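You operate a simulated robot arm through the tools that you are given. There is no shell and no other tool.

You are at the controls of a simulated robot arm. One attempt, no reset.

## Task
Close the open pot, wipe the smear, draw the plate back, lock the stop.
Fine: wipe with the blue pad and put it back; the stop stays at its mark. Set down upright: blue pad. What is to be rubbed or washed off counts as gone when no trace of it is left.

Only the result counts: the job must be done as asked and must still hold three seconds after the hand-in. Knocking over, shifting, dropping, spilling or breaking anything else fails it.

## Robot
A 7-joint arm with a two-finger parallel gripper, fixed in place. Base frame: the origin is at the foot of the arm, x ahead of it, y to its left, z up; the work surface is at about z = 918. Lengths are in mm, angles in degrees, forces in N, time in s.
Its first joint turns from -132.0 to 132.0 degrees. Payload 3.91 kg.
Tool frame: the origin (TCP) lies between the finger pads and is the grasp point; the fingertips stand 30 mm ahead of it; z points along the fingers, y is the line along which they close. The gripper opens to 110 mm. The fingers are 20 mm wide and 10 mm thick; the gripper's body (48 by 112 mm) begins 55 mm behind the TCP.
Orientation is that of the tool frame in the base frame, as a unit quaternion [x, y, z, w]. With the fingers straight down and closing along the base's y, the tool's x points along the base's -x, its y along +y and its z along -z.

## Interface
- The arm moves only by the tool drive_tool. Its argument "targets" is a list of rows, each a list of 3 entries, a list of its own where there are three numbers: the shift along the base's x, y, z in m, then the turn, a rotation vector about the base's x, y, z in degrees, then the opening, from 0 (shut) to 1 (fully open). In form: [[[dx, dy, dz], [ax, ay, az], jaw], ...]. A call has 1 to 20 rows; each row shifts and turns the commanded pose from where the row before left it. Rows are played at 5 a second. More than 50 mm and 8.6 degrees between two rows, or a gripper value outside its range, and nothing of the call is played. A pose out of reach is approached as far as the arm can. The call stops where the force on the tool passes 40 N (or 10 N more than at its start, if that is more) or the arm is blocked; 0.2 s more then pass. Each finger travels about 108 mm/s and halts on what it meets, pressing with about 40 N; the grip force reading is that of the motor and also rises with nothing between the fingers. The clock runs only during rows and for 0.2 s after the last one: add rows that do not move to give the fingers time. It gives the time, the measured TCP pose, the force on the tool (base axes), the opening and the grip force at its end, in the units of the frame above (readings bear some noise), with the torque about the TCP (base axes, N m) and any sound that the robot's microphone picked up.
- Cameras (640 x 400 px; columns grow to the right, rows downward): "scene" is fixed at [400.8, 651, 1684.7]; the picture's right is [-0.00, 1.00, 0.00], its down [0.96, 0.00, -0.28] and it looks along [-0.28, -0.00, -0.96] (base axes); focal length 282 px, centre (320, 200). "wrist" rides on the gripper at [72, 17, -103] in the tool frame; the picture's right is [-0.23, 0.97, 0.00], its down [-0.76, -0.18, -0.62] and it looks along [-0.61, -0.14, 0.78] (tool axes); focal length 222 px, centre (320, 200). There is no depth. A picture from a camera that has moved, and an enlarged one, comes with that camera's place and axes in the base frame and with its lens.
- snapshot(camera): a new picture of that camera. No time passes.
- close_up(camera, box): a new picture of the part [left, top, right, bottom] of that camera's present view, enlarged. No time passes.
- hand_in(): hands the job in; it is judged then, once.

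Places have to be worked out from the pictures, the camera data and where the tool is seen. Open the gripper and draw the arm clear of the work before you hand the job in, unless the task says otherwise.

The tools are called after "Emit:" by a JSON object that holds its "op" and its "data". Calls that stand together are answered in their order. drive_tool: Moves the arm, as the interface text tells. Its arguments: {"type":"object","properties":{"targets":{"type":"array"}},"required":["targets"]} The other tools are called the same way: snapshot (camera) takes a picture; close_up (camera, box) takes an enlarged picture of a part of a camera's view; hand_in () hands the job in.

At the start:

```text
clock: 0.0
position: [157.1, 629.7, 1303.0]
tcp_rot: [0.0, 1.0, 0.0, 0.0]
ft_force: [-0.2, 0.5, 0.6]
torque: [0.0, 0.01, -0.01]
gripper_width: 110.1
grasp_force: 0.1
```

scene: 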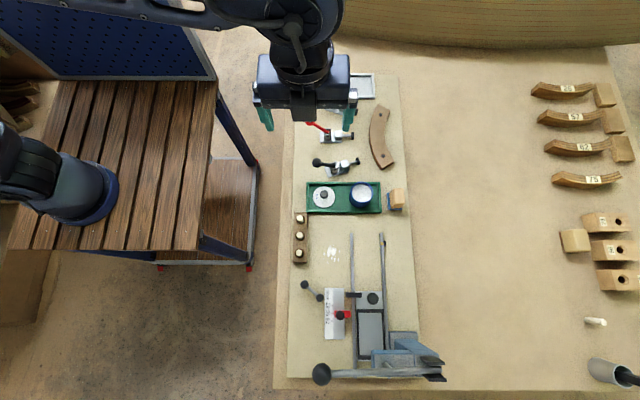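
wrist: 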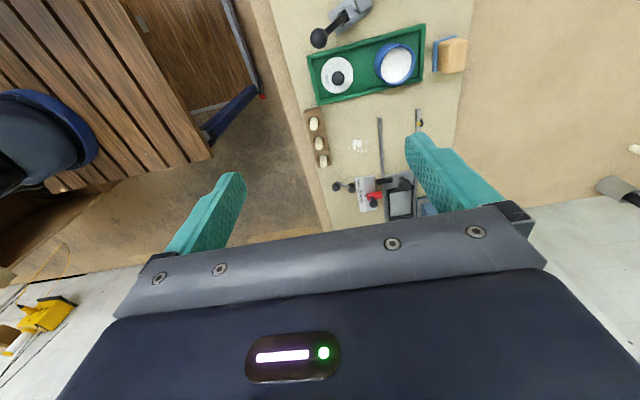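

I'll start with enlarged views of the work area before moving anything.

Emit:
{"op": "close_up", "data": {"camera": "scene", "box": [280, 170, 420, 270]}}

Emit:
{"op": "close_up", "data": {"camera": "scene", "box": [280, 270, 460, 390]}}

Emit:
{"op": "close_up", "data": {"camera": "scene", "box": [280, 70, 420, 180]}}

Emit:
{"op": "close_up", "data": {"camera": "wrist", "box": [290, 10, 490, 230]}}

```text
4.00 times, centred on (350, 220) of scene
camera zoom: at [400.8, 651.0, 1684.7], right [0.0, 1.0, 0.0], down [0.96, 0.0, -0.28], along [-0.28, 0.0, -0.96], focal length 1130 px, centre (200, 120)
```

zoom: 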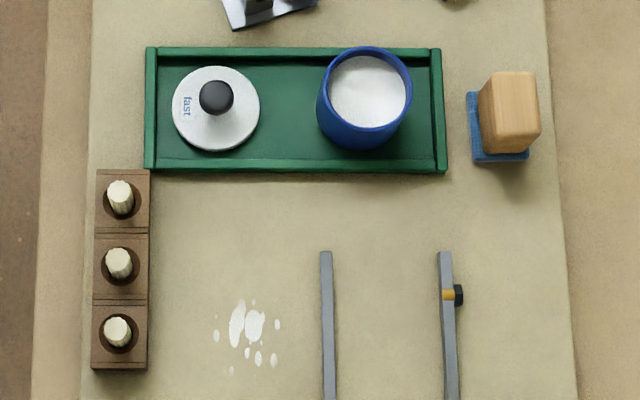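

```text
3.33 times, centred on (370, 330) of scene
camera zoom: at [400.8, 651.0, 1684.7], right [0.0, 1.0, 0.0], down [0.96, 0.0, -0.28], along [-0.28, 0.0, -0.96], focal length 942 px, centre (153, -233)
```

zoom: 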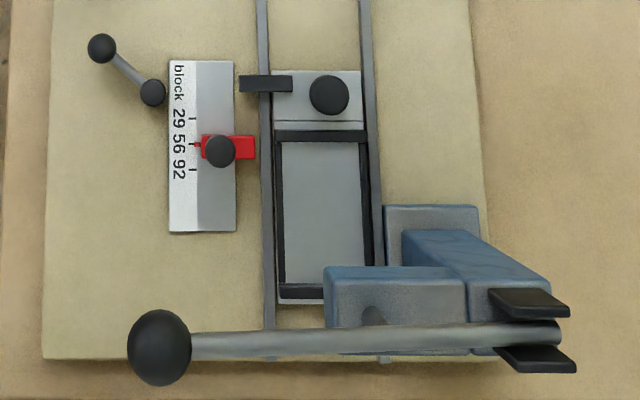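

```text
3.64 times, centred on (350, 125) of scene
camera zoom: at [400.8, 651.0, 1684.7], right [0.0, 1.0, 0.0], down [0.96, 0.0, -0.28], along [-0.28, 0.0, -0.96], focal length 1027 px, centre (211, 473)
```

zoom: 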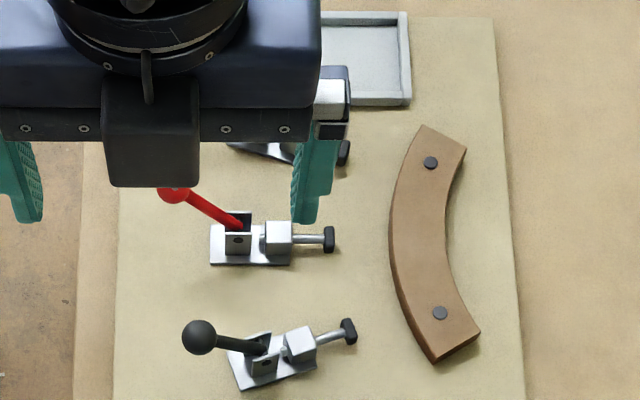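

```text
1.82 times, centred on (390, 120) of wrist
camera zoom: at [85.8, 645.0, 1407.4], right [0.23, 0.97, 0.0], down [0.76, -0.18, 0.62], along [0.61, -0.14, -0.78], focal length 404 px, centre (193, 346)
```

zoom: 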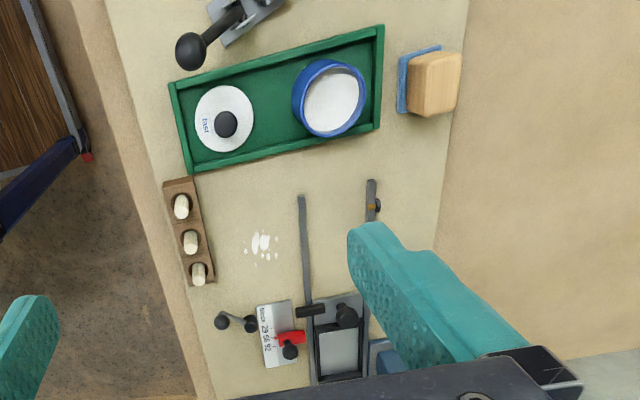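

The scene shows a green tray with the lid (about x171, y662) and the open pot. The blue pad with its wooden grip is near x182, y860, and the smear is near x325, y682. The slide plate on its rails and the scale with the red stop are at x420–580. I'll move the wrist camera up over the plate and stop to see the mechanisms.

Emit:
{"op": "drive_tool", "data": {"targets": [[[0.035, 0.012, -0.02], [0, 0, 0], 1], [[0.035, 0.012, -0.02], [0, 0, 0], 1], [[0.035, 0.012, -0.02], [0, 0, 0], 1], [[0.035, 0.012, -0.02], [0, 0, 0], 1], [[0.033, 0.012, -0.02], [0, 0, 0], 1], [[0, 0, 0], [0, 0, 0], 1]]}}

Emit:
{"op": "snapshot", "data": {"camera": "wrist"}}

Emit:
{"op": "snapshot", "data": {"camera": "scene"}}

```text
clock: 1.4
position: [331.0, 687.8, 1202.1]
tcp_rot: [0.0, 1.0, 0.0, 0.0]
ft_force: [-0.6, 0.3, -0.3]
torque: [-0.01, 0.02, -0.03]
gripper_width: 109.9
grasp_force: 0.1
```

```text
taken
camera wrist: at [259.1, 704.6, 1305.1], right [0.23, 0.97, 0.0], down [0.76, -0.18, 0.62], along [0.61, -0.14, -0.78], focal length 222 px, centre (320, 200)
```

wrist: 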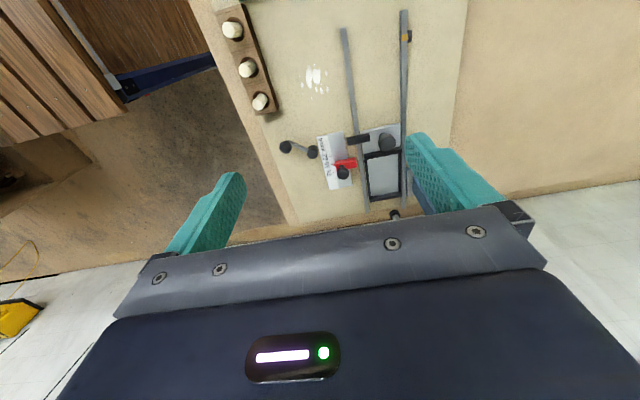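

```text
taken
```

scene: 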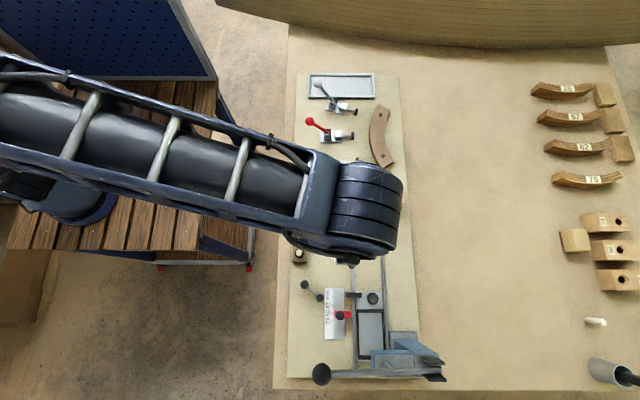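

Emit:
{"op": "close_up", "data": {"camera": "wrist", "box": [260, 100, 420, 220]}}

Emit:
{"op": "close_up", "data": {"camera": "wrist", "box": [310, 0, 450, 100]}}

Emit:
{"op": "close_up", "data": {"camera": "scene", "box": [290, 270, 390, 340]}}

Emit:
{"op": "close_up", "data": {"camera": "scene", "box": [280, 60, 420, 170]}}

```text
3.33 times, centred on (340, 160) of wrist
camera zoom: at [259.1, 704.6, 1305.1], right [0.23, 0.97, 0.0], down [0.76, -0.18, 0.62], along [0.61, -0.14, -0.78], focal length 740 px, centre (253, 333)
```

zoom: 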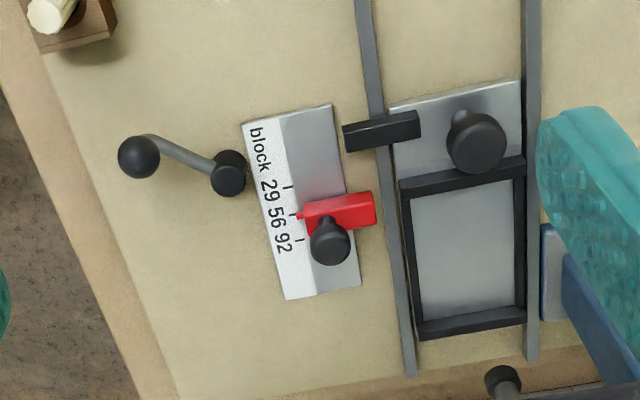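

```text
4.00 times, centred on (380, 50) of wrist
camera zoom: at [259.1, 704.6, 1305.1], right [0.23, 0.97, 0.0], down [0.76, -0.18, 0.62], along [0.61, -0.14, -0.78], focal length 888 px, centre (80, 800)
```

zoom: 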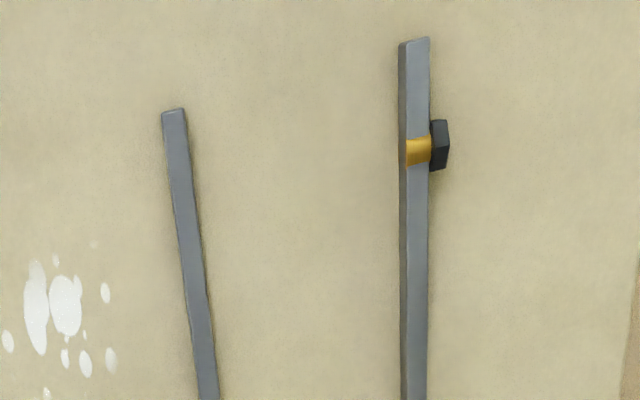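

```text
5.71 times, centred on (340, 305) of scene
camera zoom: at [400.8, 651.0, 1684.7], right [0.0, 1.0, 0.0], down [0.96, 0.0, -0.28], along [-0.28, 0.0, -0.96], focal length 1614 px, centre (206, -400)
```

zoom: 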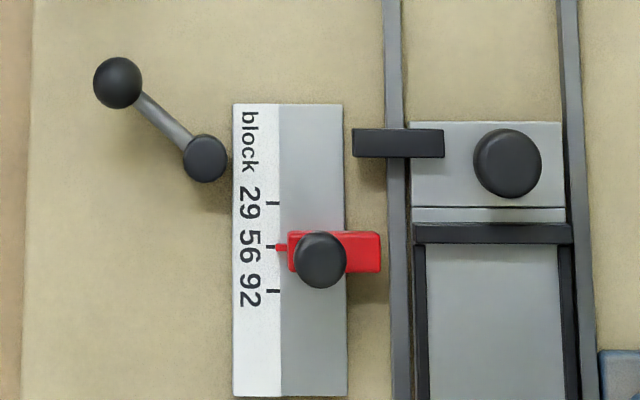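

```text
3.64 times, centred on (350, 115) of scene
camera zoom: at [400.8, 651.0, 1684.7], right [0.0, 1.0, 0.0], down [0.96, 0.0, -0.28], along [-0.28, 0.0, -0.96], focal length 1027 px, centre (211, 509)
```

zoom: 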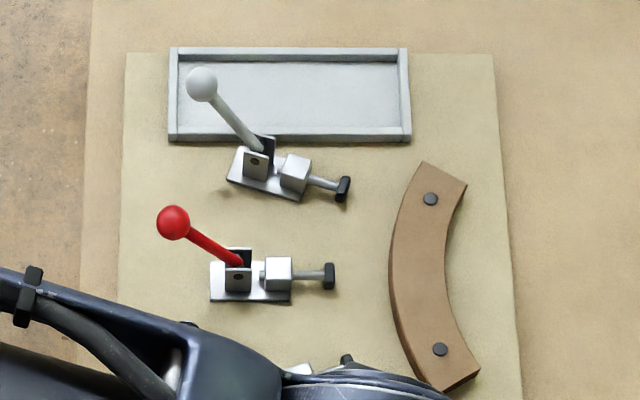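

The scale with the red stop at 56 has a ball lever beside it, with its pivot near (438, 650) and its ball near (406, 613, 961). It's probably the stop's lock. I'll go closer to check it.

Emit:
{"op": "drive_tool", "data": {"targets": [[[0.015, -0.012, -0.04], [0, 0, 0], 1], [[0.015, -0.012, -0.04], [0, 0, 0], 1], [[0.015, -0.012, -0.04], [0, 0, 0], 1], [[0.015, -0.012, -0.04], [0, 0, 0], 1], [[0, 0, 0], [0, 0, 0], 1]]}}

Emit:
{"op": "snapshot", "data": {"camera": "wrist"}}

Emit:
{"op": "close_up", "data": {"camera": "wrist", "box": [220, 60, 440, 200]}}

```text
clock: 2.6
position: [389.6, 640.5, 1043.8]
tcp_rot: [0.0, 1.0, 0.001, 0.0]
ft_force: [-0.2, -0.2, -0.1]
torque: [0.03, 0.03, 0.03]
gripper_width: 110.1
grasp_force: 0.1
```

```text
taken
camera wrist: at [318.6, 656.4, 1147.0], right [0.23, 0.97, 0.0], down [0.76, -0.18, 0.62], along [0.61, -0.14, -0.78], focal length 222 px, centre (320, 200)
```

wrist: 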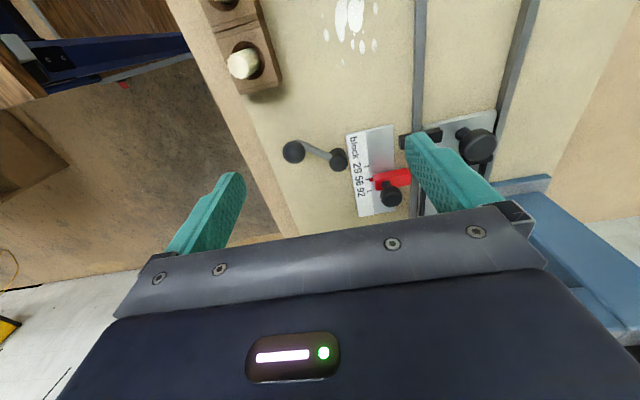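

```text
2.86 times, centred on (330, 130) of wrist
camera zoom: at [318.6, 656.4, 1147.0], right [0.23, 0.97, 0.0], down [0.76, -0.18, 0.62], along [0.61, -0.14, -0.78], focal length 635 px, centre (291, 400)
```

zoom: 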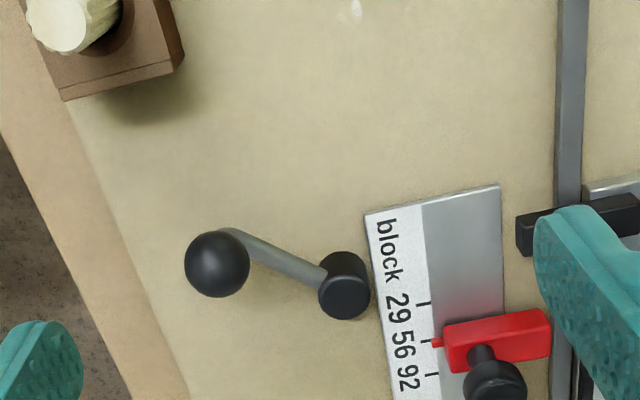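

The ball lever looks like a lever swinging about a vertical hub. The lid comes first, so I'll move up and over to view the tray more closely.

Emit:
{"op": "drive_tool", "data": {"targets": [[[-0.02, 0.0, 0.04], [0, 0, 0], 1], [[-0.04, 0.005, 0.03], [0, 0, 0], 1], [[-0.045, 0.01, 0.0], [0, 0, 0], 1], [[-0.045, 0.01, 0.0], [0, 0, 0], 1], [[-0.045, 0.01, 0], [0, 0, 0], 1], [[-0.045, 0.01, 0], [0, 0, 0], 1], [[-0.045, 0.01, 0], [0, 0, 0], 1], [[-0.025, 0.01, 0], [0, 0, 0], 1], [[0, 0, 0], [0, 0, 0], 1]]}}

Emit:
{"op": "snapshot", "data": {"camera": "wrist"}}

Emit:
{"op": "close_up", "data": {"camera": "wrist", "box": [260, 20, 500, 180]}}

```text
refused: row 2 steps farther than a row can; nothing moved
```

```text
taken
camera wrist: at [318.6, 656.4, 1147.0], right [0.23, 0.97, 0.0], down [0.76, -0.18, 0.62], along [0.61, -0.14, -0.78], focal length 222 px, centre (320, 200)
```

wrist: 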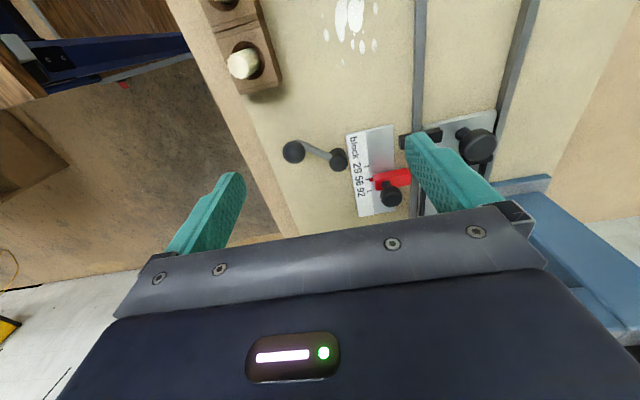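

```text
2.50 times, centred on (380, 100) of wrist
camera zoom: at [318.6, 656.4, 1147.0], right [0.23, 0.97, 0.0], down [0.76, -0.18, 0.62], along [0.61, -0.14, -0.78], focal length 555 px, centre (170, 450)
```

zoom: 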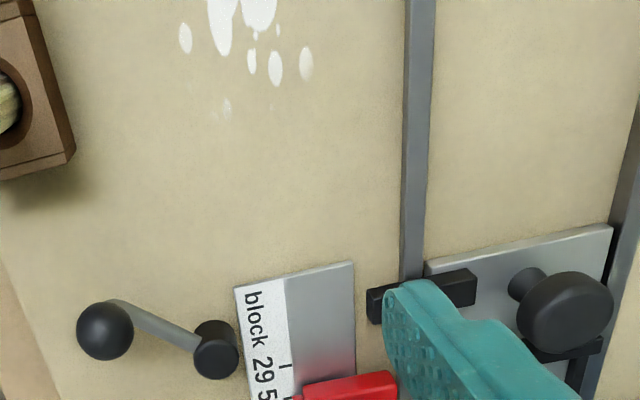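

The call was refused because row 2 stepped slightly too far. I'll send it again with smaller steps.

Emit:
{"op": "drive_tool", "data": {"targets": [[[-0.02, 0.0, 0.03], [0, 0, 0], 1], [[-0.035, 0.005, 0.03], [0, 0, 0], 1], [[-0.045, 0.01, 0.0], [0, 0, 0], 1], [[-0.045, 0.01, 0.0], [0, 0, 0], 1], [[-0.045, 0.01, 0], [0, 0, 0], 1], [[-0.045, 0.01, 0], [0, 0, 0], 1], [[-0.045, 0.01, 0], [0, 0, 0], 1], [[-0.03, 0.01, 0], [0, 0, 0], 1], [[0, 0, 0], [0, 0, 0], 1]]}}

Emit:
{"op": "snapshot", "data": {"camera": "wrist"}}

Emit:
{"op": "close_up", "data": {"camera": "wrist", "box": [260, 20, 500, 180]}}

```text
clock: 4.6
position: [80.3, 707.0, 1105.6]
tcp_rot: [0.0, 1.0, 0.0, 0.0]
ft_force: [-0.4, -0.7, 0.6]
torque: [0.01, -0.01, 0.0]
gripper_width: 109.9
grasp_force: 0.1
```

```text
taken
camera wrist: at [8.8, 723.4, 1208.7], right [0.23, 0.97, 0.0], down [0.76, -0.18, 0.62], along [0.61, -0.14, -0.78], focal length 222 px, centre (320, 200)
```

wrist: 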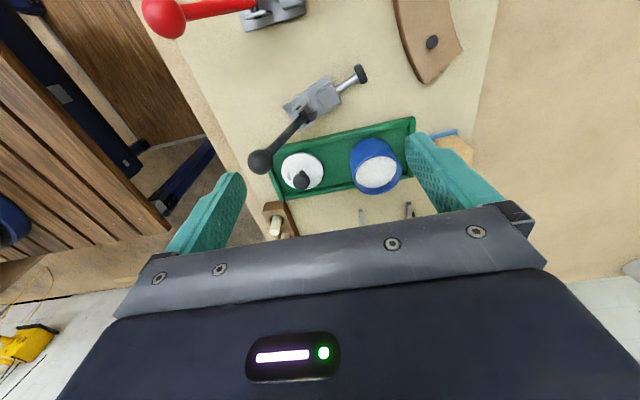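

```text
2.50 times, centred on (380, 100) of wrist
camera zoom: at [8.8, 723.4, 1208.7], right [0.23, 0.97, 0.0], down [0.76, -0.18, 0.62], along [0.61, -0.14, -0.78], focal length 555 px, centre (170, 450)
```

zoom: 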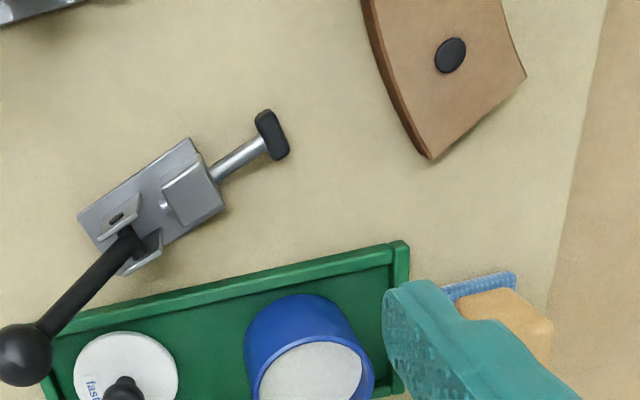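

The black toggle clamp's ball sits near (103, 642, 1010), close to the lid, so I need to stay clear of it. I'll zoom in on the lid, pot and pad for exact positions.

Emit:
{"op": "close_up", "data": {"camera": "wrist", "box": [260, 110, 420, 210]}}

Emit:
{"op": "close_up", "data": {"camera": "wrist", "box": [400, 110, 500, 180]}}

```text
4.00 times, centred on (340, 160) of wrist
camera zoom: at [8.8, 723.4, 1208.7], right [0.23, 0.97, 0.0], down [0.76, -0.18, 0.62], along [0.61, -0.14, -0.78], focal length 888 px, centre (240, 360)
```

zoom: 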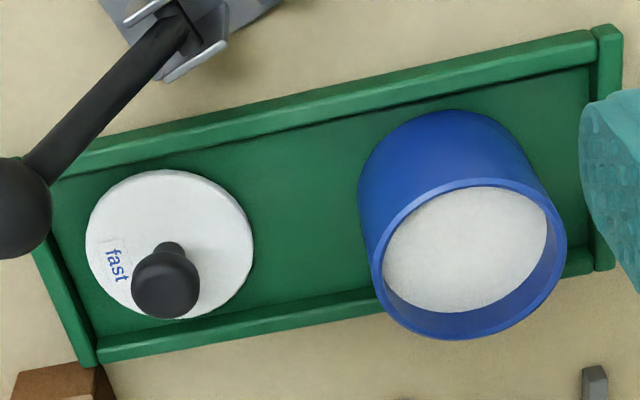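

```text
5.71 times, centred on (450, 145) of wrist
camera zoom: at [8.8, 723.4, 1208.7], right [0.23, 0.97, 0.0], down [0.76, -0.18, 0.62], along [0.61, -0.14, -0.78], focal length 1269 px, centre (-423, 514)
```

zoom: 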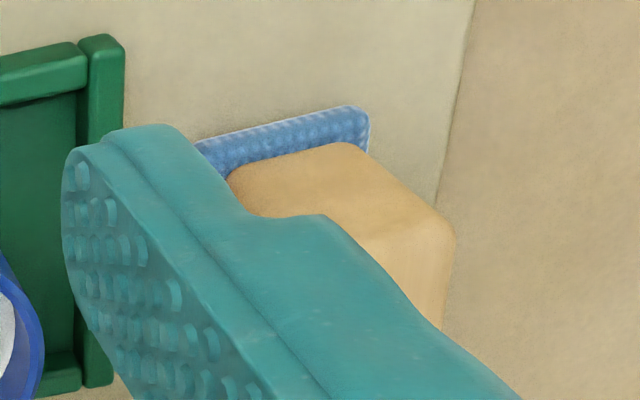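

I put the lid knob at about (171, 661, 951), the lid top at about z 927 and the pot axis at about (171, 760) with its rim near z 970. I'll go above the lid with the jaws narrowed and stop at z 1000 to check.

Emit:
{"op": "drive_tool", "data": {"targets": [[[0.03, -0.0153, 0], [0, 0, 0], 0.35], [[0.03, -0.0153, 0], [0, 0, 0], 0.35], [[0.0307, -0.0154, 0], [0, 0, 0], 0.35], [[0, 0, -0.035], [0, 0, 0], 0.35], [[0, 0, -0.035], [0, 0, 0], 0.35], [[0, 0, -0.03], [0, 0, 0], 0.35], [[0, 0, 0], [0, 0, 0], 0.35]]}}

Emit:
{"op": "snapshot", "data": {"camera": "wrist"}}

Emit:
{"op": "close_up", "data": {"camera": "scene", "box": [250, 100, 410, 220]}}

```text
clock: 6.2
position: [171.1, 661.1, 1006.3]
tcp_rot: [0.001, 1.0, 0.0, 0.0]
ft_force: [0.5, 0.2, -0.6]
torque: [0.02, -0.01, 0.0]
gripper_width: 38.5
grasp_force: 0.1
```

```text
taken
camera wrist: at [99.5, 676.8, 1109.1], right [0.23, 0.97, 0.0], down [0.76, -0.18, 0.62], along [0.61, -0.14, -0.78], focal length 222 px, centre (320, 200)
```

wrist: 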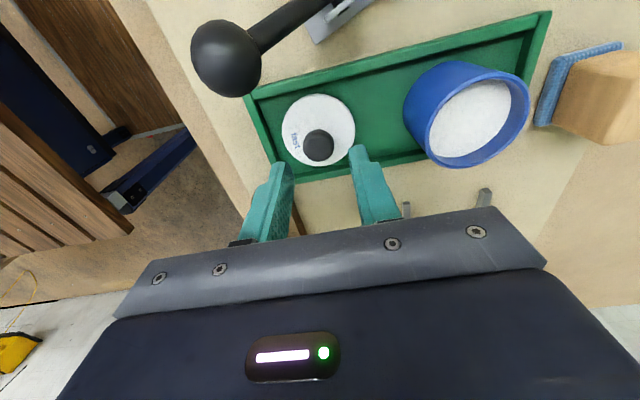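

```text
3.33 times, centred on (330, 160) of scene
camera zoom: at [400.8, 651.0, 1684.7], right [0.0, 1.0, 0.0], down [0.96, 0.0, -0.28], along [-0.28, 0.0, -0.96], focal length 942 px, centre (287, 333)
```

zoom: 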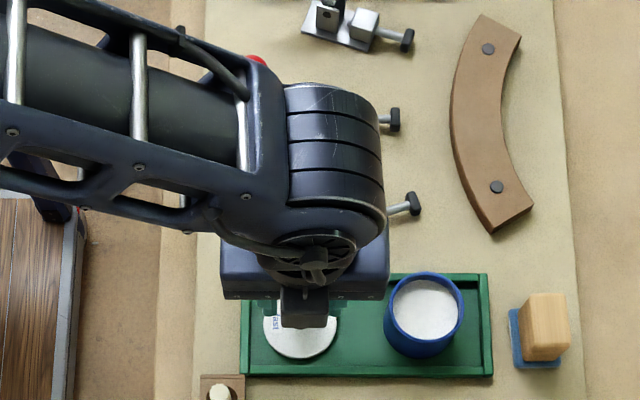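

The knob projects to about (171.5, 660), centred under the TCP. I'll lower to z≈964, which puts the tips about 7 mm above the lid disc, and close on the knob.

Emit:
{"op": "drive_tool", "data": {"targets": [[[0, 0, -0.02], [0, 0, 0], 0.35], [[0, 0, -0.012], [0, 0, 0], 0.35], [[0, 0, -0.009], [0, 0, 0], 0.35], [[0, 0, 0], [0, 0, 0], 0.35], [[0, 0, 0], [0, 0, 0], 0], [[0, 0, 0], [0, 0, 0], 0], [[0, 0, 0], [0, 0, 0], 0]]}}

Emit:
{"op": "snapshot", "data": {"camera": "wrist"}}

```text
clock: 7.8
position: [171.7, 659.5, 963.8]
tcp_rot: [0.0, 1.0, 0.0, 0.001]
ft_force: [0.4, -0.3, -0.1]
torque: [-0.05, 0.02, -0.01]
gripper_width: 20.7
grasp_force: 39.9
```

```text
taken
camera wrist: at [99.6, 676.6, 1067.8], right [0.23, 0.97, 0.0], down [0.76, -0.18, 0.62], along [0.61, -0.14, -0.78], focal length 222 px, centre (320, 200)
```

wrist: 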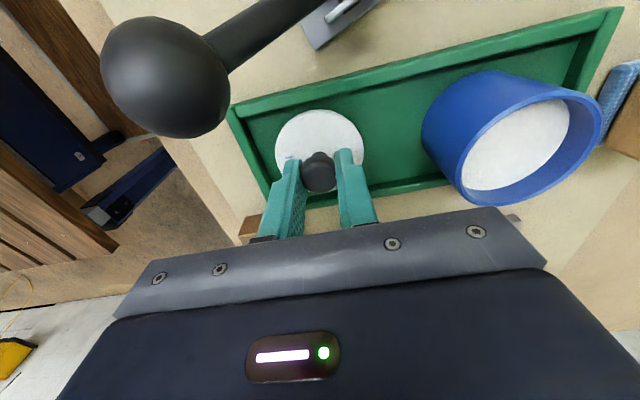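

The knob is gripped at 20.7 mm. I'll lift 90 mm, carry the lid +99.5 mm in y over the pot, then look.

Emit:
{"op": "drive_tool", "data": {"targets": [[[0, 0, 0.02], [0, 0, 0], 0], [[0, 0, 0.035], [0, 0, 0], 0], [[0, 0, 0.035], [0, 0, 0], 0], [[0, 0.03, 0], [0, 0, 0], 0], [[0, 0.035, 0], [0, 0, 0], 0], [[0, 0.0345, 0], [0, 0, 0], 0], [[0, 0, 0], [0, 0, 0], 0], [[0, 0, 0], [0, 0, 0], 0]]}}

Emit:
{"op": "snapshot", "data": {"camera": "wrist"}}

Emit:
{"op": "close_up", "data": {"camera": "wrist", "box": [240, 80, 400, 220]}}

Emit:
{"op": "close_up", "data": {"camera": "scene", "box": [290, 140, 430, 240]}}

```text
clock: 9.6
position: [171.3, 759.0, 1054.3]
tcp_rot: [0.0, 1.0, -0.001, 0.0]
ft_force: [-0.5, -0.3, -0.6]
torque: [0.01, -0.01, -0.03]
gripper_width: 20.8
grasp_force: 39.6
```

```text
taken
camera wrist: at [99.1, 775.3, 1157.7], right [0.23, 0.97, 0.0], down [0.76, -0.18, 0.62], along [0.61, -0.14, -0.78], focal length 222 px, centre (320, 200)
```

wrist: 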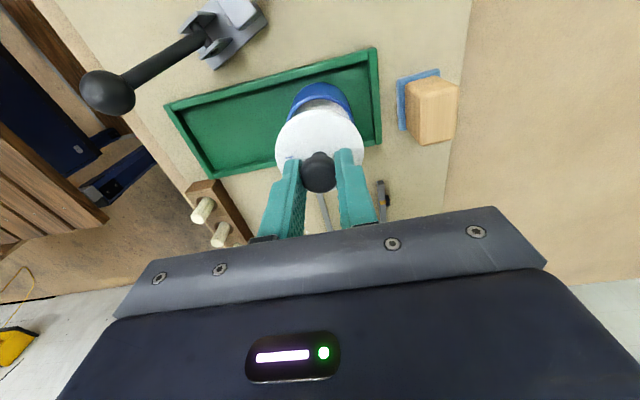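

```text
2.86 times, centred on (320, 150) of wrist
camera zoom: at [99.1, 775.3, 1157.7], right [0.23, 0.97, 0.0], down [0.76, -0.18, 0.62], along [0.61, -0.14, -0.78], focal length 635 px, centre (320, 343)
```

zoom: 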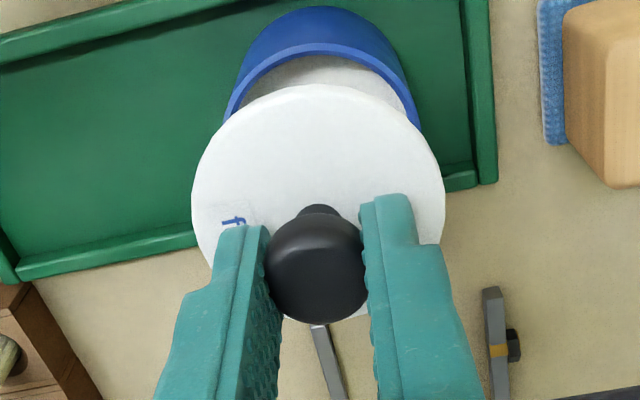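

```text
4.00 times, centred on (360, 190) of scene
camera zoom: at [400.8, 651.0, 1684.7], right [0.0, 1.0, 0.0], down [0.96, 0.0, -0.28], along [-0.28, 0.0, -0.96], focal length 1130 px, centre (160, 240)
```

zoom: 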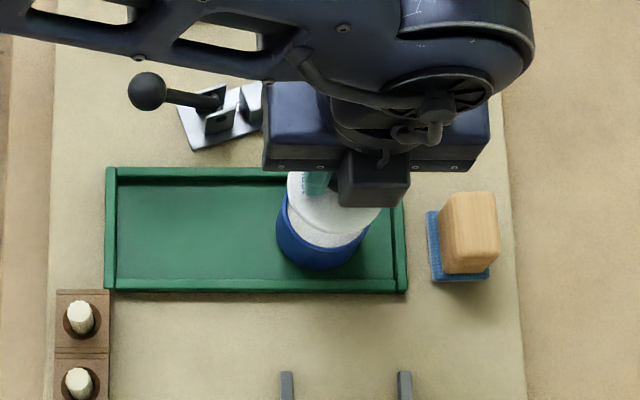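

The lid and pot line up in u to within about 1 mm. I'll lower to just above the rim, then step down gently and watch for contact.

Emit:
{"op": "drive_tool", "data": {"targets": [[[0, 0, -0.02], [0, 0, 0], 0], [[0, 0, -0.012], [0, 0, 0], 0], [[0, 0, -0.003], [0, 0, 0], 0], [[0, 0, 0], [0, 0, 0], 0]]}}

Emit:
{"op": "close_up", "data": {"camera": "wrist", "box": [240, 80, 400, 220]}}

Emit:
{"op": "close_up", "data": {"camera": "scene", "box": [290, 140, 430, 240]}}

```text
clock: 10.6
position: [170.2, 758.8, 1017.7]
tcp_rot: [0.0, 1.0, 0.0, 0.0]
ft_force: [-0.1, 0.8, -1.0]
torque: [0.01, -0.01, 0.0]
gripper_width: 20.7
grasp_force: 40.3
```

```text
2.86 times, centred on (320, 150) of wrist
camera zoom: at [98.6, 775.3, 1121.5], right [0.23, 0.97, 0.0], down [0.76, -0.18, 0.62], along [0.61, -0.14, -0.78], focal length 635 px, centre (320, 343)
```

zoom: 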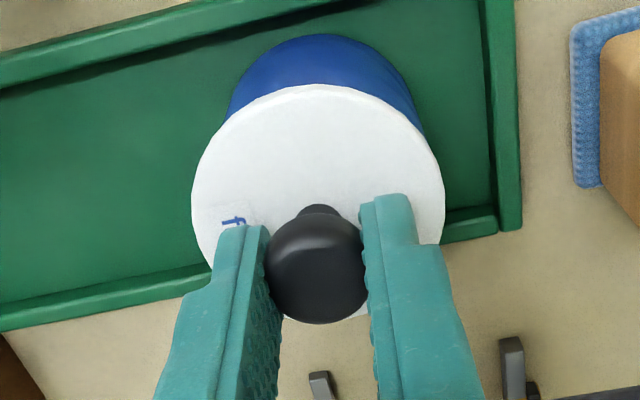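

```text
4.00 times, centred on (360, 190) of scene
camera zoom: at [400.8, 651.0, 1684.7], right [0.0, 1.0, 0.0], down [0.96, 0.0, -0.28], along [-0.28, 0.0, -0.96], focal length 1130 px, centre (160, 240)
```

zoom: 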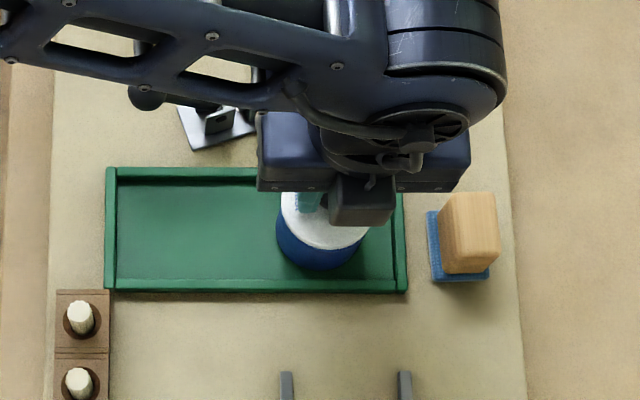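

It's nearly touching and aligned. I'll nudge +1 mm in y and +0.7 mm in x, then step down in 1.5 mm steps until contact.

Emit:
{"op": "drive_tool", "data": {"targets": [[[0.0007, 0.001, 0], [0, 0, 0], 0], [[0, 0, -0.0015], [0, 0, 0], 0], [[0, 0, -0.0015], [0, 0, 0], 0], [[0, 0, -0.0015], [0, 0, 0], 0], [[0, 0, 0], [0, 0, 0], 0]]}}

```text
clock: 11.8
position: [171.8, 760.8, 1013.0]
tcp_rot: [-0.001, 1.0, 0.0, 0.0]
ft_force: [1.4, -1.2, 0.5]
torque: [0.01, -0.03, 0.03]
gripper_width: 20.7
grasp_force: 40.1
```

No contact yet at z 1013, so I'll continue down in small steps.

Emit:
{"op": "drive_tool", "data": {"targets": [[[0, 0, -0.0015], [0, 0, 0], 0], [[0, 0, -0.0015], [0, 0, 0], 0], [[0, 0, 0], [0, 0, 0], 0]]}}

Emit:
{"op": "close_up", "data": {"camera": "wrist", "box": [240, 80, 400, 220]}}

```text
clock: 12.6
position: [171.4, 759.4, 1012.0]
tcp_rot: [0.0, 1.0, 0.002, 0.0]
ft_force: [0.0, -5.8, 39.8]
torque: [-0.08, 0.04, -0.02]
gripper_width: 20.8
grasp_force: 40.1
heard: snap
```

```text
2.86 times, centred on (320, 150) of wrist
camera zoom: at [99.6, 775.7, 1116.5], right [0.23, 0.97, 0.0], down [0.76, -0.18, 0.62], along [0.61, -0.14, -0.78], focal length 635 px, centre (320, 343)
```

zoom: 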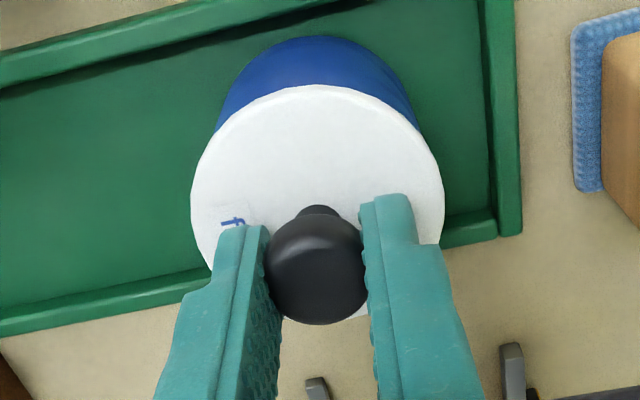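

I heard a snap, so the lid clipped on with about 40 N of down force. I'll ease off a little, open, and lift away.

Emit:
{"op": "drive_tool", "data": {"targets": [[[0, 0, 0.001], [0, 0, 0], 0], [[0, 0, 0], [0, 0, 0], 0.35], [[0, 0, 0], [0, 0, 0], 0.35], [[0, 0, 0.03], [0, 0, 0], 0.35], [[0, 0, 0.04], [0, 0, 0], 0.35], [[-0.04, 0, 0.02], [0, 0, 0], 0.35], [[-0.04, 0, 0.02], [0, 0, 0], 0.35], [[0, 0, 0], [0, 0, 0], 0.35]]}}

Emit:
{"op": "snapshot", "data": {"camera": "wrist"}}

Emit:
{"op": "close_up", "data": {"camera": "wrist", "box": [240, 60, 480, 220]}}

Emit:
{"op": "close_up", "data": {"camera": "scene", "box": [290, 140, 430, 240]}}

```text
clock: 14.4
position: [89.7, 764.1, 1124.5]
tcp_rot: [0.0, 1.0, -0.001, 0.0]
ft_force: [-0.4, -0.3, 0.4]
torque: [0.02, 0.0, -0.01]
gripper_width: 38.7
grasp_force: 0.1
```

```text
taken
camera wrist: at [19.5, 780.0, 1227.0], right [0.23, 0.97, 0.0], down [0.76, -0.18, 0.62], along [0.61, -0.14, -0.78], focal length 222 px, centre (320, 200)
```

wrist: 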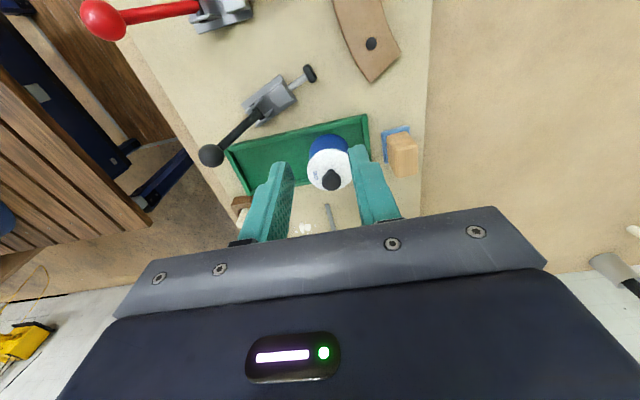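

```text
2.50 times, centred on (360, 140) of wrist
camera zoom: at [19.5, 780.0, 1227.0], right [0.23, 0.97, 0.0], down [0.76, -0.18, 0.62], along [0.61, -0.14, -0.78], focal length 555 px, centre (220, 350)
```

zoom: 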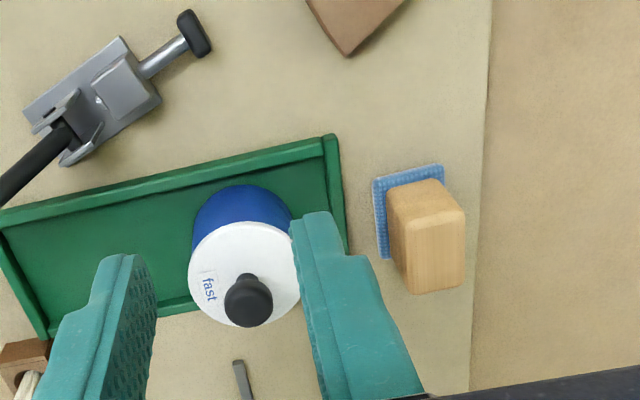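

```text
4.00 times, centred on (360, 190) of scene
camera zoom: at [400.8, 651.0, 1684.7], right [0.0, 1.0, 0.0], down [0.96, 0.0, -0.28], along [-0.28, 0.0, -0.96], focal length 1130 px, centre (160, 240)
```

zoom: 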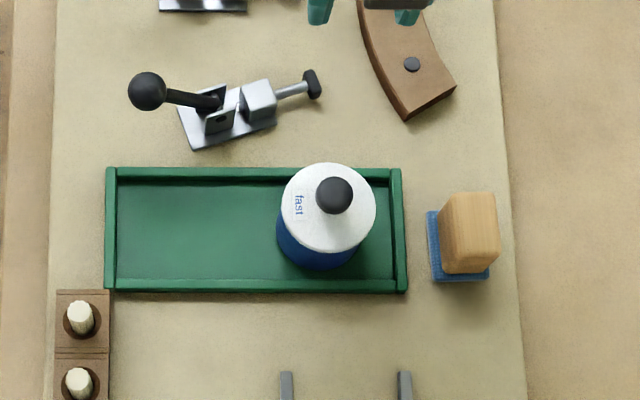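

The lid sits squarely on the pot. Next is the pad. Its wooden grip is centred near (182, 859) with its top near z 971, about 32 mm wide in y. I'll move above it with a modest opening.

Emit:
{"op": "drive_tool", "data": {"targets": [[[0.03, 0.032, 0], [0, 0, 0], 0.45], [[0.03, 0.032, 0], [0, 0, 0], 0.45], [[0.031, 0.033, 0], [0, 0, 0], 0.45], [[0, 0, -0.03], [0, 0, 0], 0.45], [[0, 0, -0.03], [0, 0, 0], 0.45], [[0, 0, -0.03], [0, 0, 0], 0.45], [[0, 0, 0], [0, 0, 0], 0.45], [[0, 0, 0], [0, 0, 0], 0.45]]}}

Emit:
{"op": "snapshot", "data": {"camera": "wrist"}}

Emit:
{"op": "close_up", "data": {"camera": "wrist", "box": [240, 90, 400, 210]}}

Emit:
{"op": "close_up", "data": {"camera": "scene", "box": [310, 140, 450, 240]}}

```text
clock: 16.2
position: [184.2, 858.0, 1032.1]
tcp_rot: [0.0, 1.0, 0.0, 0.0]
ft_force: [-0.6, 0.9, -0.1]
torque: [0.03, 0.0, 0.0]
gripper_width: 49.4
grasp_force: 0.0
```

```text
taken
camera wrist: at [112.7, 874.2, 1135.8], right [0.23, 0.97, 0.0], down [0.76, -0.18, 0.62], along [0.61, -0.14, -0.78], focal length 222 px, centre (320, 200)
```

wrist: 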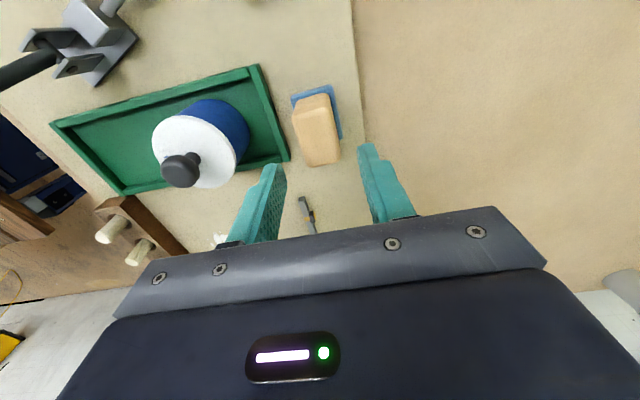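

```text
3.33 times, centred on (320, 150) of wrist
camera zoom: at [112.7, 874.2, 1135.8], right [0.23, 0.97, 0.0], down [0.76, -0.18, 0.62], along [0.61, -0.14, -0.78], focal length 740 px, centre (320, 367)
```

zoom: 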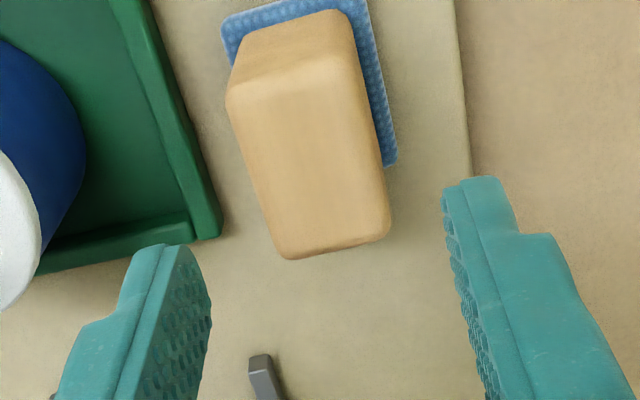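

```text
4.00 times, centred on (380, 190) of scene
camera zoom: at [400.8, 651.0, 1684.7], right [0.0, 1.0, 0.0], down [0.96, 0.0, -0.28], along [-0.28, 0.0, -0.96], focal length 1130 px, centre (80, 240)
```

zoom: 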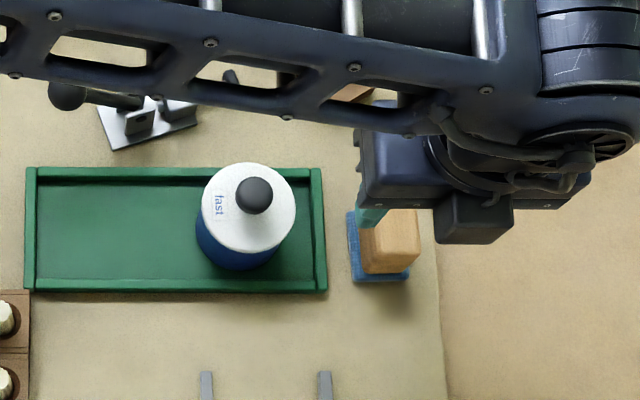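

The grip's top centre is about (182, 858). I'll shift −2 mm in x, descend to z≈966 with the tips just above the blue pad, and close.

Emit:
{"op": "drive_tool", "data": {"targets": [[[-0.002, 0.0, -0.025], [0, 0, 0], 0.42], [[0, 0, -0.025], [0, 0, 0], 0.42], [[0, 0, -0.015], [0, 0, 0], 0.42], [[0, 0, 0], [0, 0, 0], 0.42], [[0, 0, 0], [0, 0, 0], 0], [[0, 0, 0], [0, 0, 0], 0], [[0, 0, 0], [0, 0, 0], 0]]}}

Emit:
{"op": "snapshot", "data": {"camera": "wrist"}}

Emit:
{"op": "close_up", "data": {"camera": "scene", "box": [310, 140, 450, 240]}}

```text
clock: 17.8
position: [181.2, 858.9, 965.9]
tcp_rot: [0.0, 1.0, 0.001, 0.0]
ft_force: [-0.6, 0.1, 0.8]
torque: [-0.01, 0.04, -0.03]
gripper_width: 29.5
grasp_force: 40.0
```

```text
taken
camera wrist: at [109.5, 875.1, 1070.7], right [0.23, 0.97, 0.0], down [0.76, -0.18, 0.62], along [0.61, -0.14, -0.78], focal length 222 px, centre (320, 200)
```

wrist: 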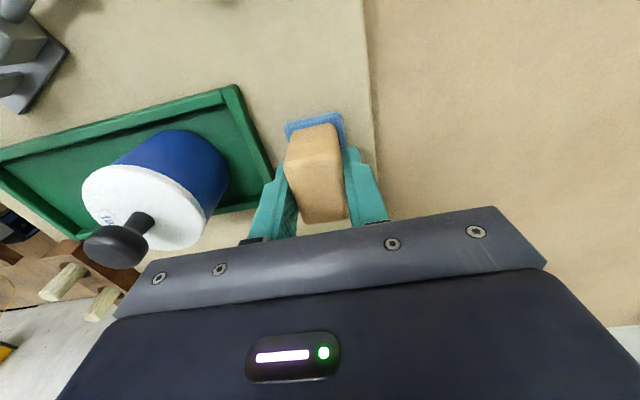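

```text
4.00 times, centred on (380, 190) of scene
camera zoom: at [400.8, 651.0, 1684.7], right [0.0, 1.0, 0.0], down [0.96, 0.0, -0.28], along [-0.28, 0.0, -0.96], focal length 1130 px, centre (80, 240)
```

zoom: 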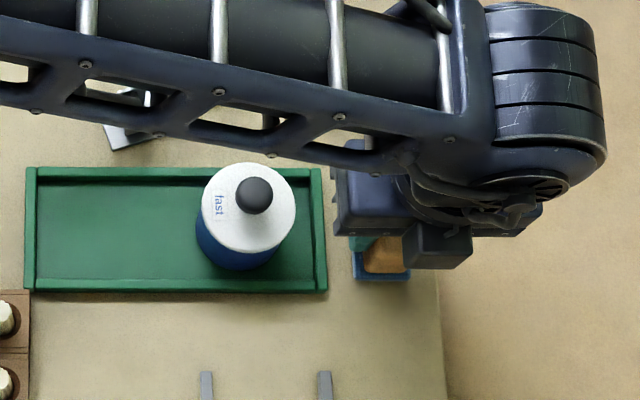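

The pad is gripped at 29.5 mm, and its home is about (182, 858.5) at TCP z 966. I'll lift, carry it over to the smear and come down near the surface.

Emit:
{"op": "drive_tool", "data": {"targets": [[[0, 0, 0.03], [0, 0, 0], 0], [[0, 0, 0.03], [0, 0, 0], 0], [[0, 0, 0.03], [0, 0, 0], 0], [[0.029, -0.0354, 0], [0, 0, 0], 0], [[0.029, -0.0354, 0], [0, 0, 0], 0], [[0.029, -0.0354, 0], [0, 0, 0], 0], [[0.029, -0.0354, 0], [0, 0, 0], 0], [[0.029, -0.0354, 0], [0, 0, 0], 0], [[0, 0, -0.03], [0, 0, 0], 0], [[0, 0, -0.03], [0, 0, 0], 0], [[0, 0, -0.015], [0, 0, 0], 0], [[0, 0, 0], [0, 0, 0], 0]]}}

Emit:
{"op": "snapshot", "data": {"camera": "wrist"}}

Emit:
{"op": "snapshot", "data": {"camera": "scene"}}

```text
clock: 20.4
position: [326.4, 680.6, 980.8]
tcp_rot: [-0.001, 1.0, 0.0, 0.0]
ft_force: [0.7, 0.5, -0.1]
torque: [-0.02, 0.02, 0.01]
gripper_width: 29.3
grasp_force: 39.6
```

```text
taken
camera wrist: at [255.2, 696.7, 1084.8], right [0.23, 0.97, 0.0], down [0.76, -0.18, 0.62], along [0.61, -0.14, -0.78], focal length 222 px, centre (320, 200)
```

wrist: 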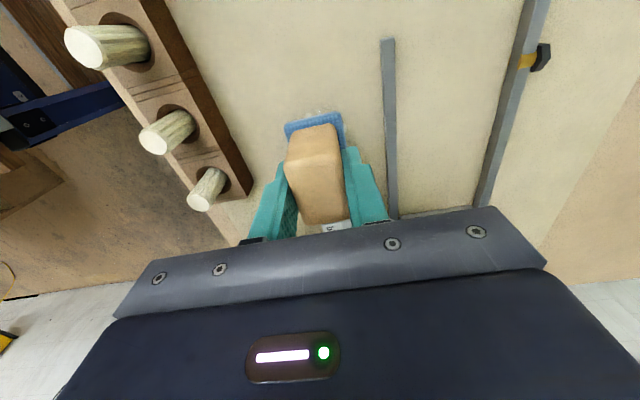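

```text
taken
```

scene: 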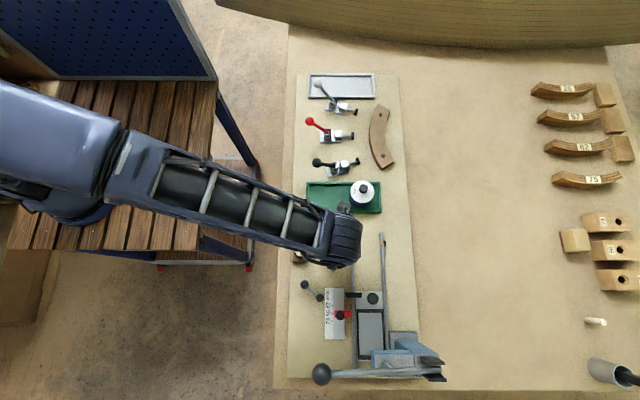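

The pad is over the smear at z 981, and the pegs top out near 974, below the gripper body. I'll lower it to contact in small steps.

Emit:
{"op": "drive_tool", "data": {"targets": [[[0, 0, -0.008], [0, 0, 0], 0], [[0, 0, -0.004], [0, 0, 0], 0], [[0, 0, -0.002], [0, 0, 0], 0], [[0, 0, -0.001], [0, 0, 0], 0], [[0, 0, 0], [0, 0, 0], 0]]}}

```text
clock: 21.6
position: [325.6, 680.3, 966.8]
tcp_rot: [0.0, 1.0, 0.0, 0.0]
ft_force: [0.4, -3.0, 7.7]
torque: [-0.19, 0.1, -0.01]
gripper_width: 29.3
grasp_force: 39.9
```

Contact is about 8 N at z 966.8. I'll press slightly more and sweep back and forth over the smear.

Emit:
{"op": "drive_tool", "data": {"targets": [[[-0.017, 0, -0.0005], [0, 0, 0], 0], [[-0.017, 0, 0], [0, 0, 0], 0], [[0.0175, 0, 0], [0, 0, 0], 0], [[0.0175, 0, 0], [0, 0, 0], 0], [[0.0175, 0, 0], [0, 0, 0], 0], [[0.0175, 0, 0], [0, 0, 0], 0], [[0, -0.01, 0], [0, 0, 0], 0], [[-0.0175, 0, 0], [0, 0, 0], 0], [[-0.0175, 0, 0], [0, 0, 0], 0], [[-0.0175, 0, 0], [0, 0, 0], 0], [[-0.0175, 0, 0], [0, 0, 0], 0], [[0, 0.01, 0], [0, 0, 0], 0], [[0, 0.01, 0], [0, 0, 0], 0], [[0.0175, 0, 0], [0, 0, 0], 0], [[0.0175, 0, 0], [0, 0, 0], 0], [[0.0175, 0, 0], [0, 0, 0], 0], [[0.0175, 0, 0], [0, 0, 0], 0], [[0, 0, 0], [0, 0, 0], 0]]}}

Emit:
{"op": "snapshot", "data": {"camera": "wrist"}}

Emit:
{"op": "snapshot", "data": {"camera": "scene"}}

```text
clock: 23.9
position: [306.6, 670.6, 966.7]
tcp_rot: [0.001, 1.0, 0.001, 0.001]
ft_force: [-0.3, -1.1, 6.3]
torque: [-0.09, 0.18, -0.02]
gripper_width: 29.5
grasp_force: 40.4
stopped in row 11: the force on the tool passed its limit at 40 N (the readings are from after the stop); the commanded pose is now the measured one
```

```text
taken
camera wrist: at [235.1, 686.8, 1069.9], right [0.23, 0.97, 0.0], down [0.76, -0.18, 0.62], along [0.61, -0.14, -0.78], focal length 222 px, centre (320, 200)
```

wrist: 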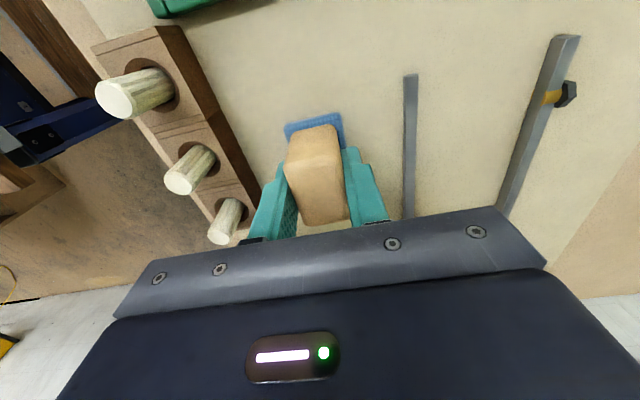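

```text
taken
```

scene: 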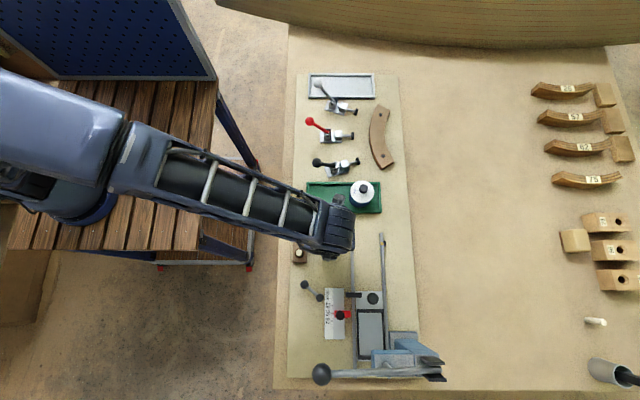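

The force spiked while the pad was moving fast, and it's back to 6 N now with the pad still firm in the grip. I'll continue with slower strokes.

Emit:
{"op": "drive_tool", "data": {"targets": [[[-0.008, 0, 0], [0, 0, 0], 0], [[-0.007, 0, 0], [0, 0, 0], 0], [[0, 0.008, 0], [0, 0, 0], 0], [[0, 0.008, 0], [0, 0, 0], 0], [[0, 0.006, 0], [0, 0, 0], 0], [[0.01, 0, 0], [0, 0, 0], 0], [[0.01, 0, 0], [0, 0, 0], 0], [[0.01, 0, 0], [0, 0, 0], 0], [[0.01, 0, 0], [0, 0, 0], 0], [[0.01, 0, 0], [0, 0, 0], 0], [[0.01, 0, 0], [0, 0, 0], 0], [[0.01, 0, 0], [0, 0, 0], 0], [[0, 0, 0], [0, 0, 0], 0]]}}

Emit:
{"op": "snapshot", "data": {"camera": "wrist"}}

```text
clock: 26.7
position: [361.6, 693.4, 965.9]
tcp_rot: [0.002, 1.0, 0.0, 0.0]
ft_force: [-2.3, -0.8, 8.4]
torque: [-0.05, 0.28, -0.03]
gripper_width: 29.2
grasp_force: 40.4
```

```text
taken
camera wrist: at [290.0, 708.4, 1069.7], right [0.23, 0.97, 0.0], down [0.76, -0.18, 0.62], along [0.61, -0.14, -0.78], focal length 222 px, centre (320, 200)
```

wrist: 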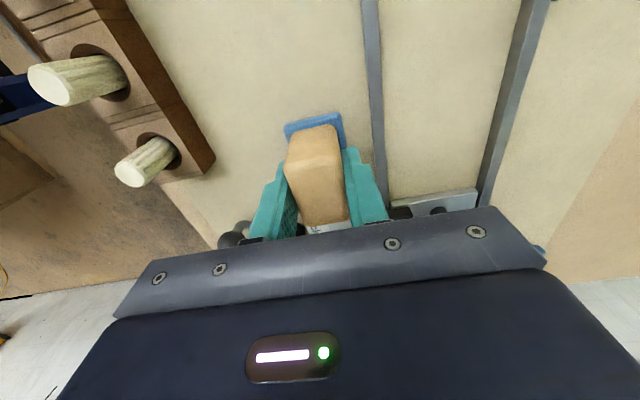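

The area already swept looks clean. I'll do one more slow round along y≈672 and y≈682, then lift and inspect.

Emit:
{"op": "drive_tool", "data": {"targets": [[[0, -0.008, 0], [0, 0, 0], 0], [[0, -0.008, 0], [0, 0, 0], 0], [[0, -0.006, 0], [0, 0, 0], 0], [[-0.01, 0, 0], [0, 0, 0], 0], [[-0.01, 0, 0], [0, 0, 0], 0], [[-0.01, 0, 0], [0, 0, 0], 0], [[-0.01, 0, 0], [0, 0, 0], 0], [[-0.01, 0, 0], [0, 0, 0], 0], [[-0.01, 0, 0], [0, 0, 0], 0], [[-0.01, 0, 0], [0, 0, 0], 0], [[0, 0.01, 0], [0, 0, 0], 0], [[0.01, 0, 0], [0, 0, 0], 0], [[0.01, 0, 0], [0, 0, 0], 0], [[0.01, 0, 0], [0, 0, 0], 0], [[0.01, 0, 0], [0, 0, 0], 0], [[0.01, 0, 0], [0, 0, 0], 0], [[0.01, 0, 0], [0, 0, 0], 0], [[0.01, 0, 0], [0, 0, 0], 0], [[0, 0, 0], [0, 0, 0], 0]]}}

```text
clock: 30.7
position: [362.3, 680.8, 966.4]
tcp_rot: [0.001, 1.0, 0.0, 0.001]
ft_force: [0.6, 0.3, -0.4]
torque: [-0.02, 0.02, -0.03]
gripper_width: 29.2
grasp_force: 40.3
```

The last stroke was light, with force near zero. I'll lift, swing partway toward the pad's home and check the smear area.

Emit:
{"op": "drive_tool", "data": {"targets": [[[0, 0, 0.03], [0, 0, 0], 0], [[0, 0, 0.03], [0, 0, 0], 0], [[0, 0, 0.03], [0, 0, 0], 0], [[-0.036, 0.0355, 0], [0, 0, 0], 0], [[-0.036, 0.0355, 0], [0, 0, 0], 0], [[-0.036, 0.0355, 0], [0, 0, 0], 0], [[-0.036, 0.0355, 0], [0, 0, 0], 0], [[-0.036, 0.0355, 0], [0, 0, 0], 0], [[0, 0, 0], [0, 0, 0], 0], [[0, 0, 0], [0, 0, 0], 0]]}}

Emit:
{"op": "close_up", "data": {"camera": "scene", "box": [280, 200, 420, 300]}}

Emit:
{"op": "snapshot", "data": {"camera": "wrist"}}

```text
refused: row 4 steps farther than a row can; nothing moved
```

```text
4.00 times, centred on (350, 250) of scene
camera zoom: at [400.8, 651.0, 1684.7], right [0.0, 1.0, 0.0], down [0.96, 0.0, -0.28], along [-0.28, 0.0, -0.96], focal length 1130 px, centre (200, 0)
```

zoom: 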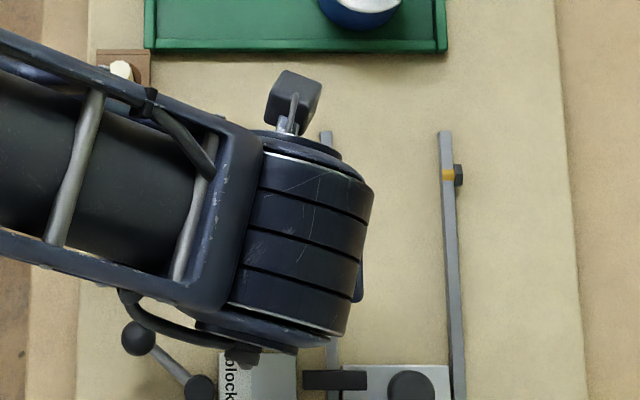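

```text
taken
camera wrist: at [290.3, 696.9, 1070.6], right [0.23, 0.97, 0.0], down [0.76, -0.18, 0.62], along [0.61, -0.14, -0.78], focal length 222 px, centre (320, 200)
```

wrist: 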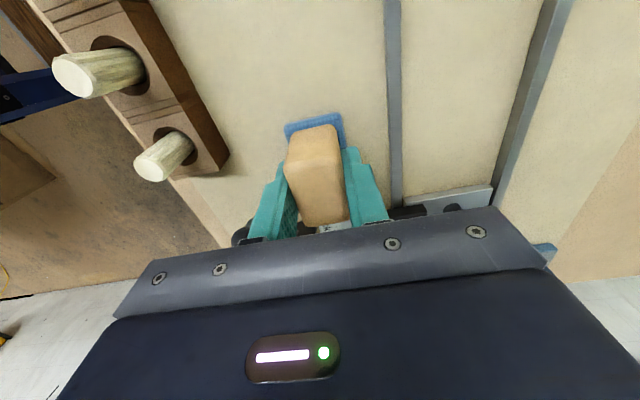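

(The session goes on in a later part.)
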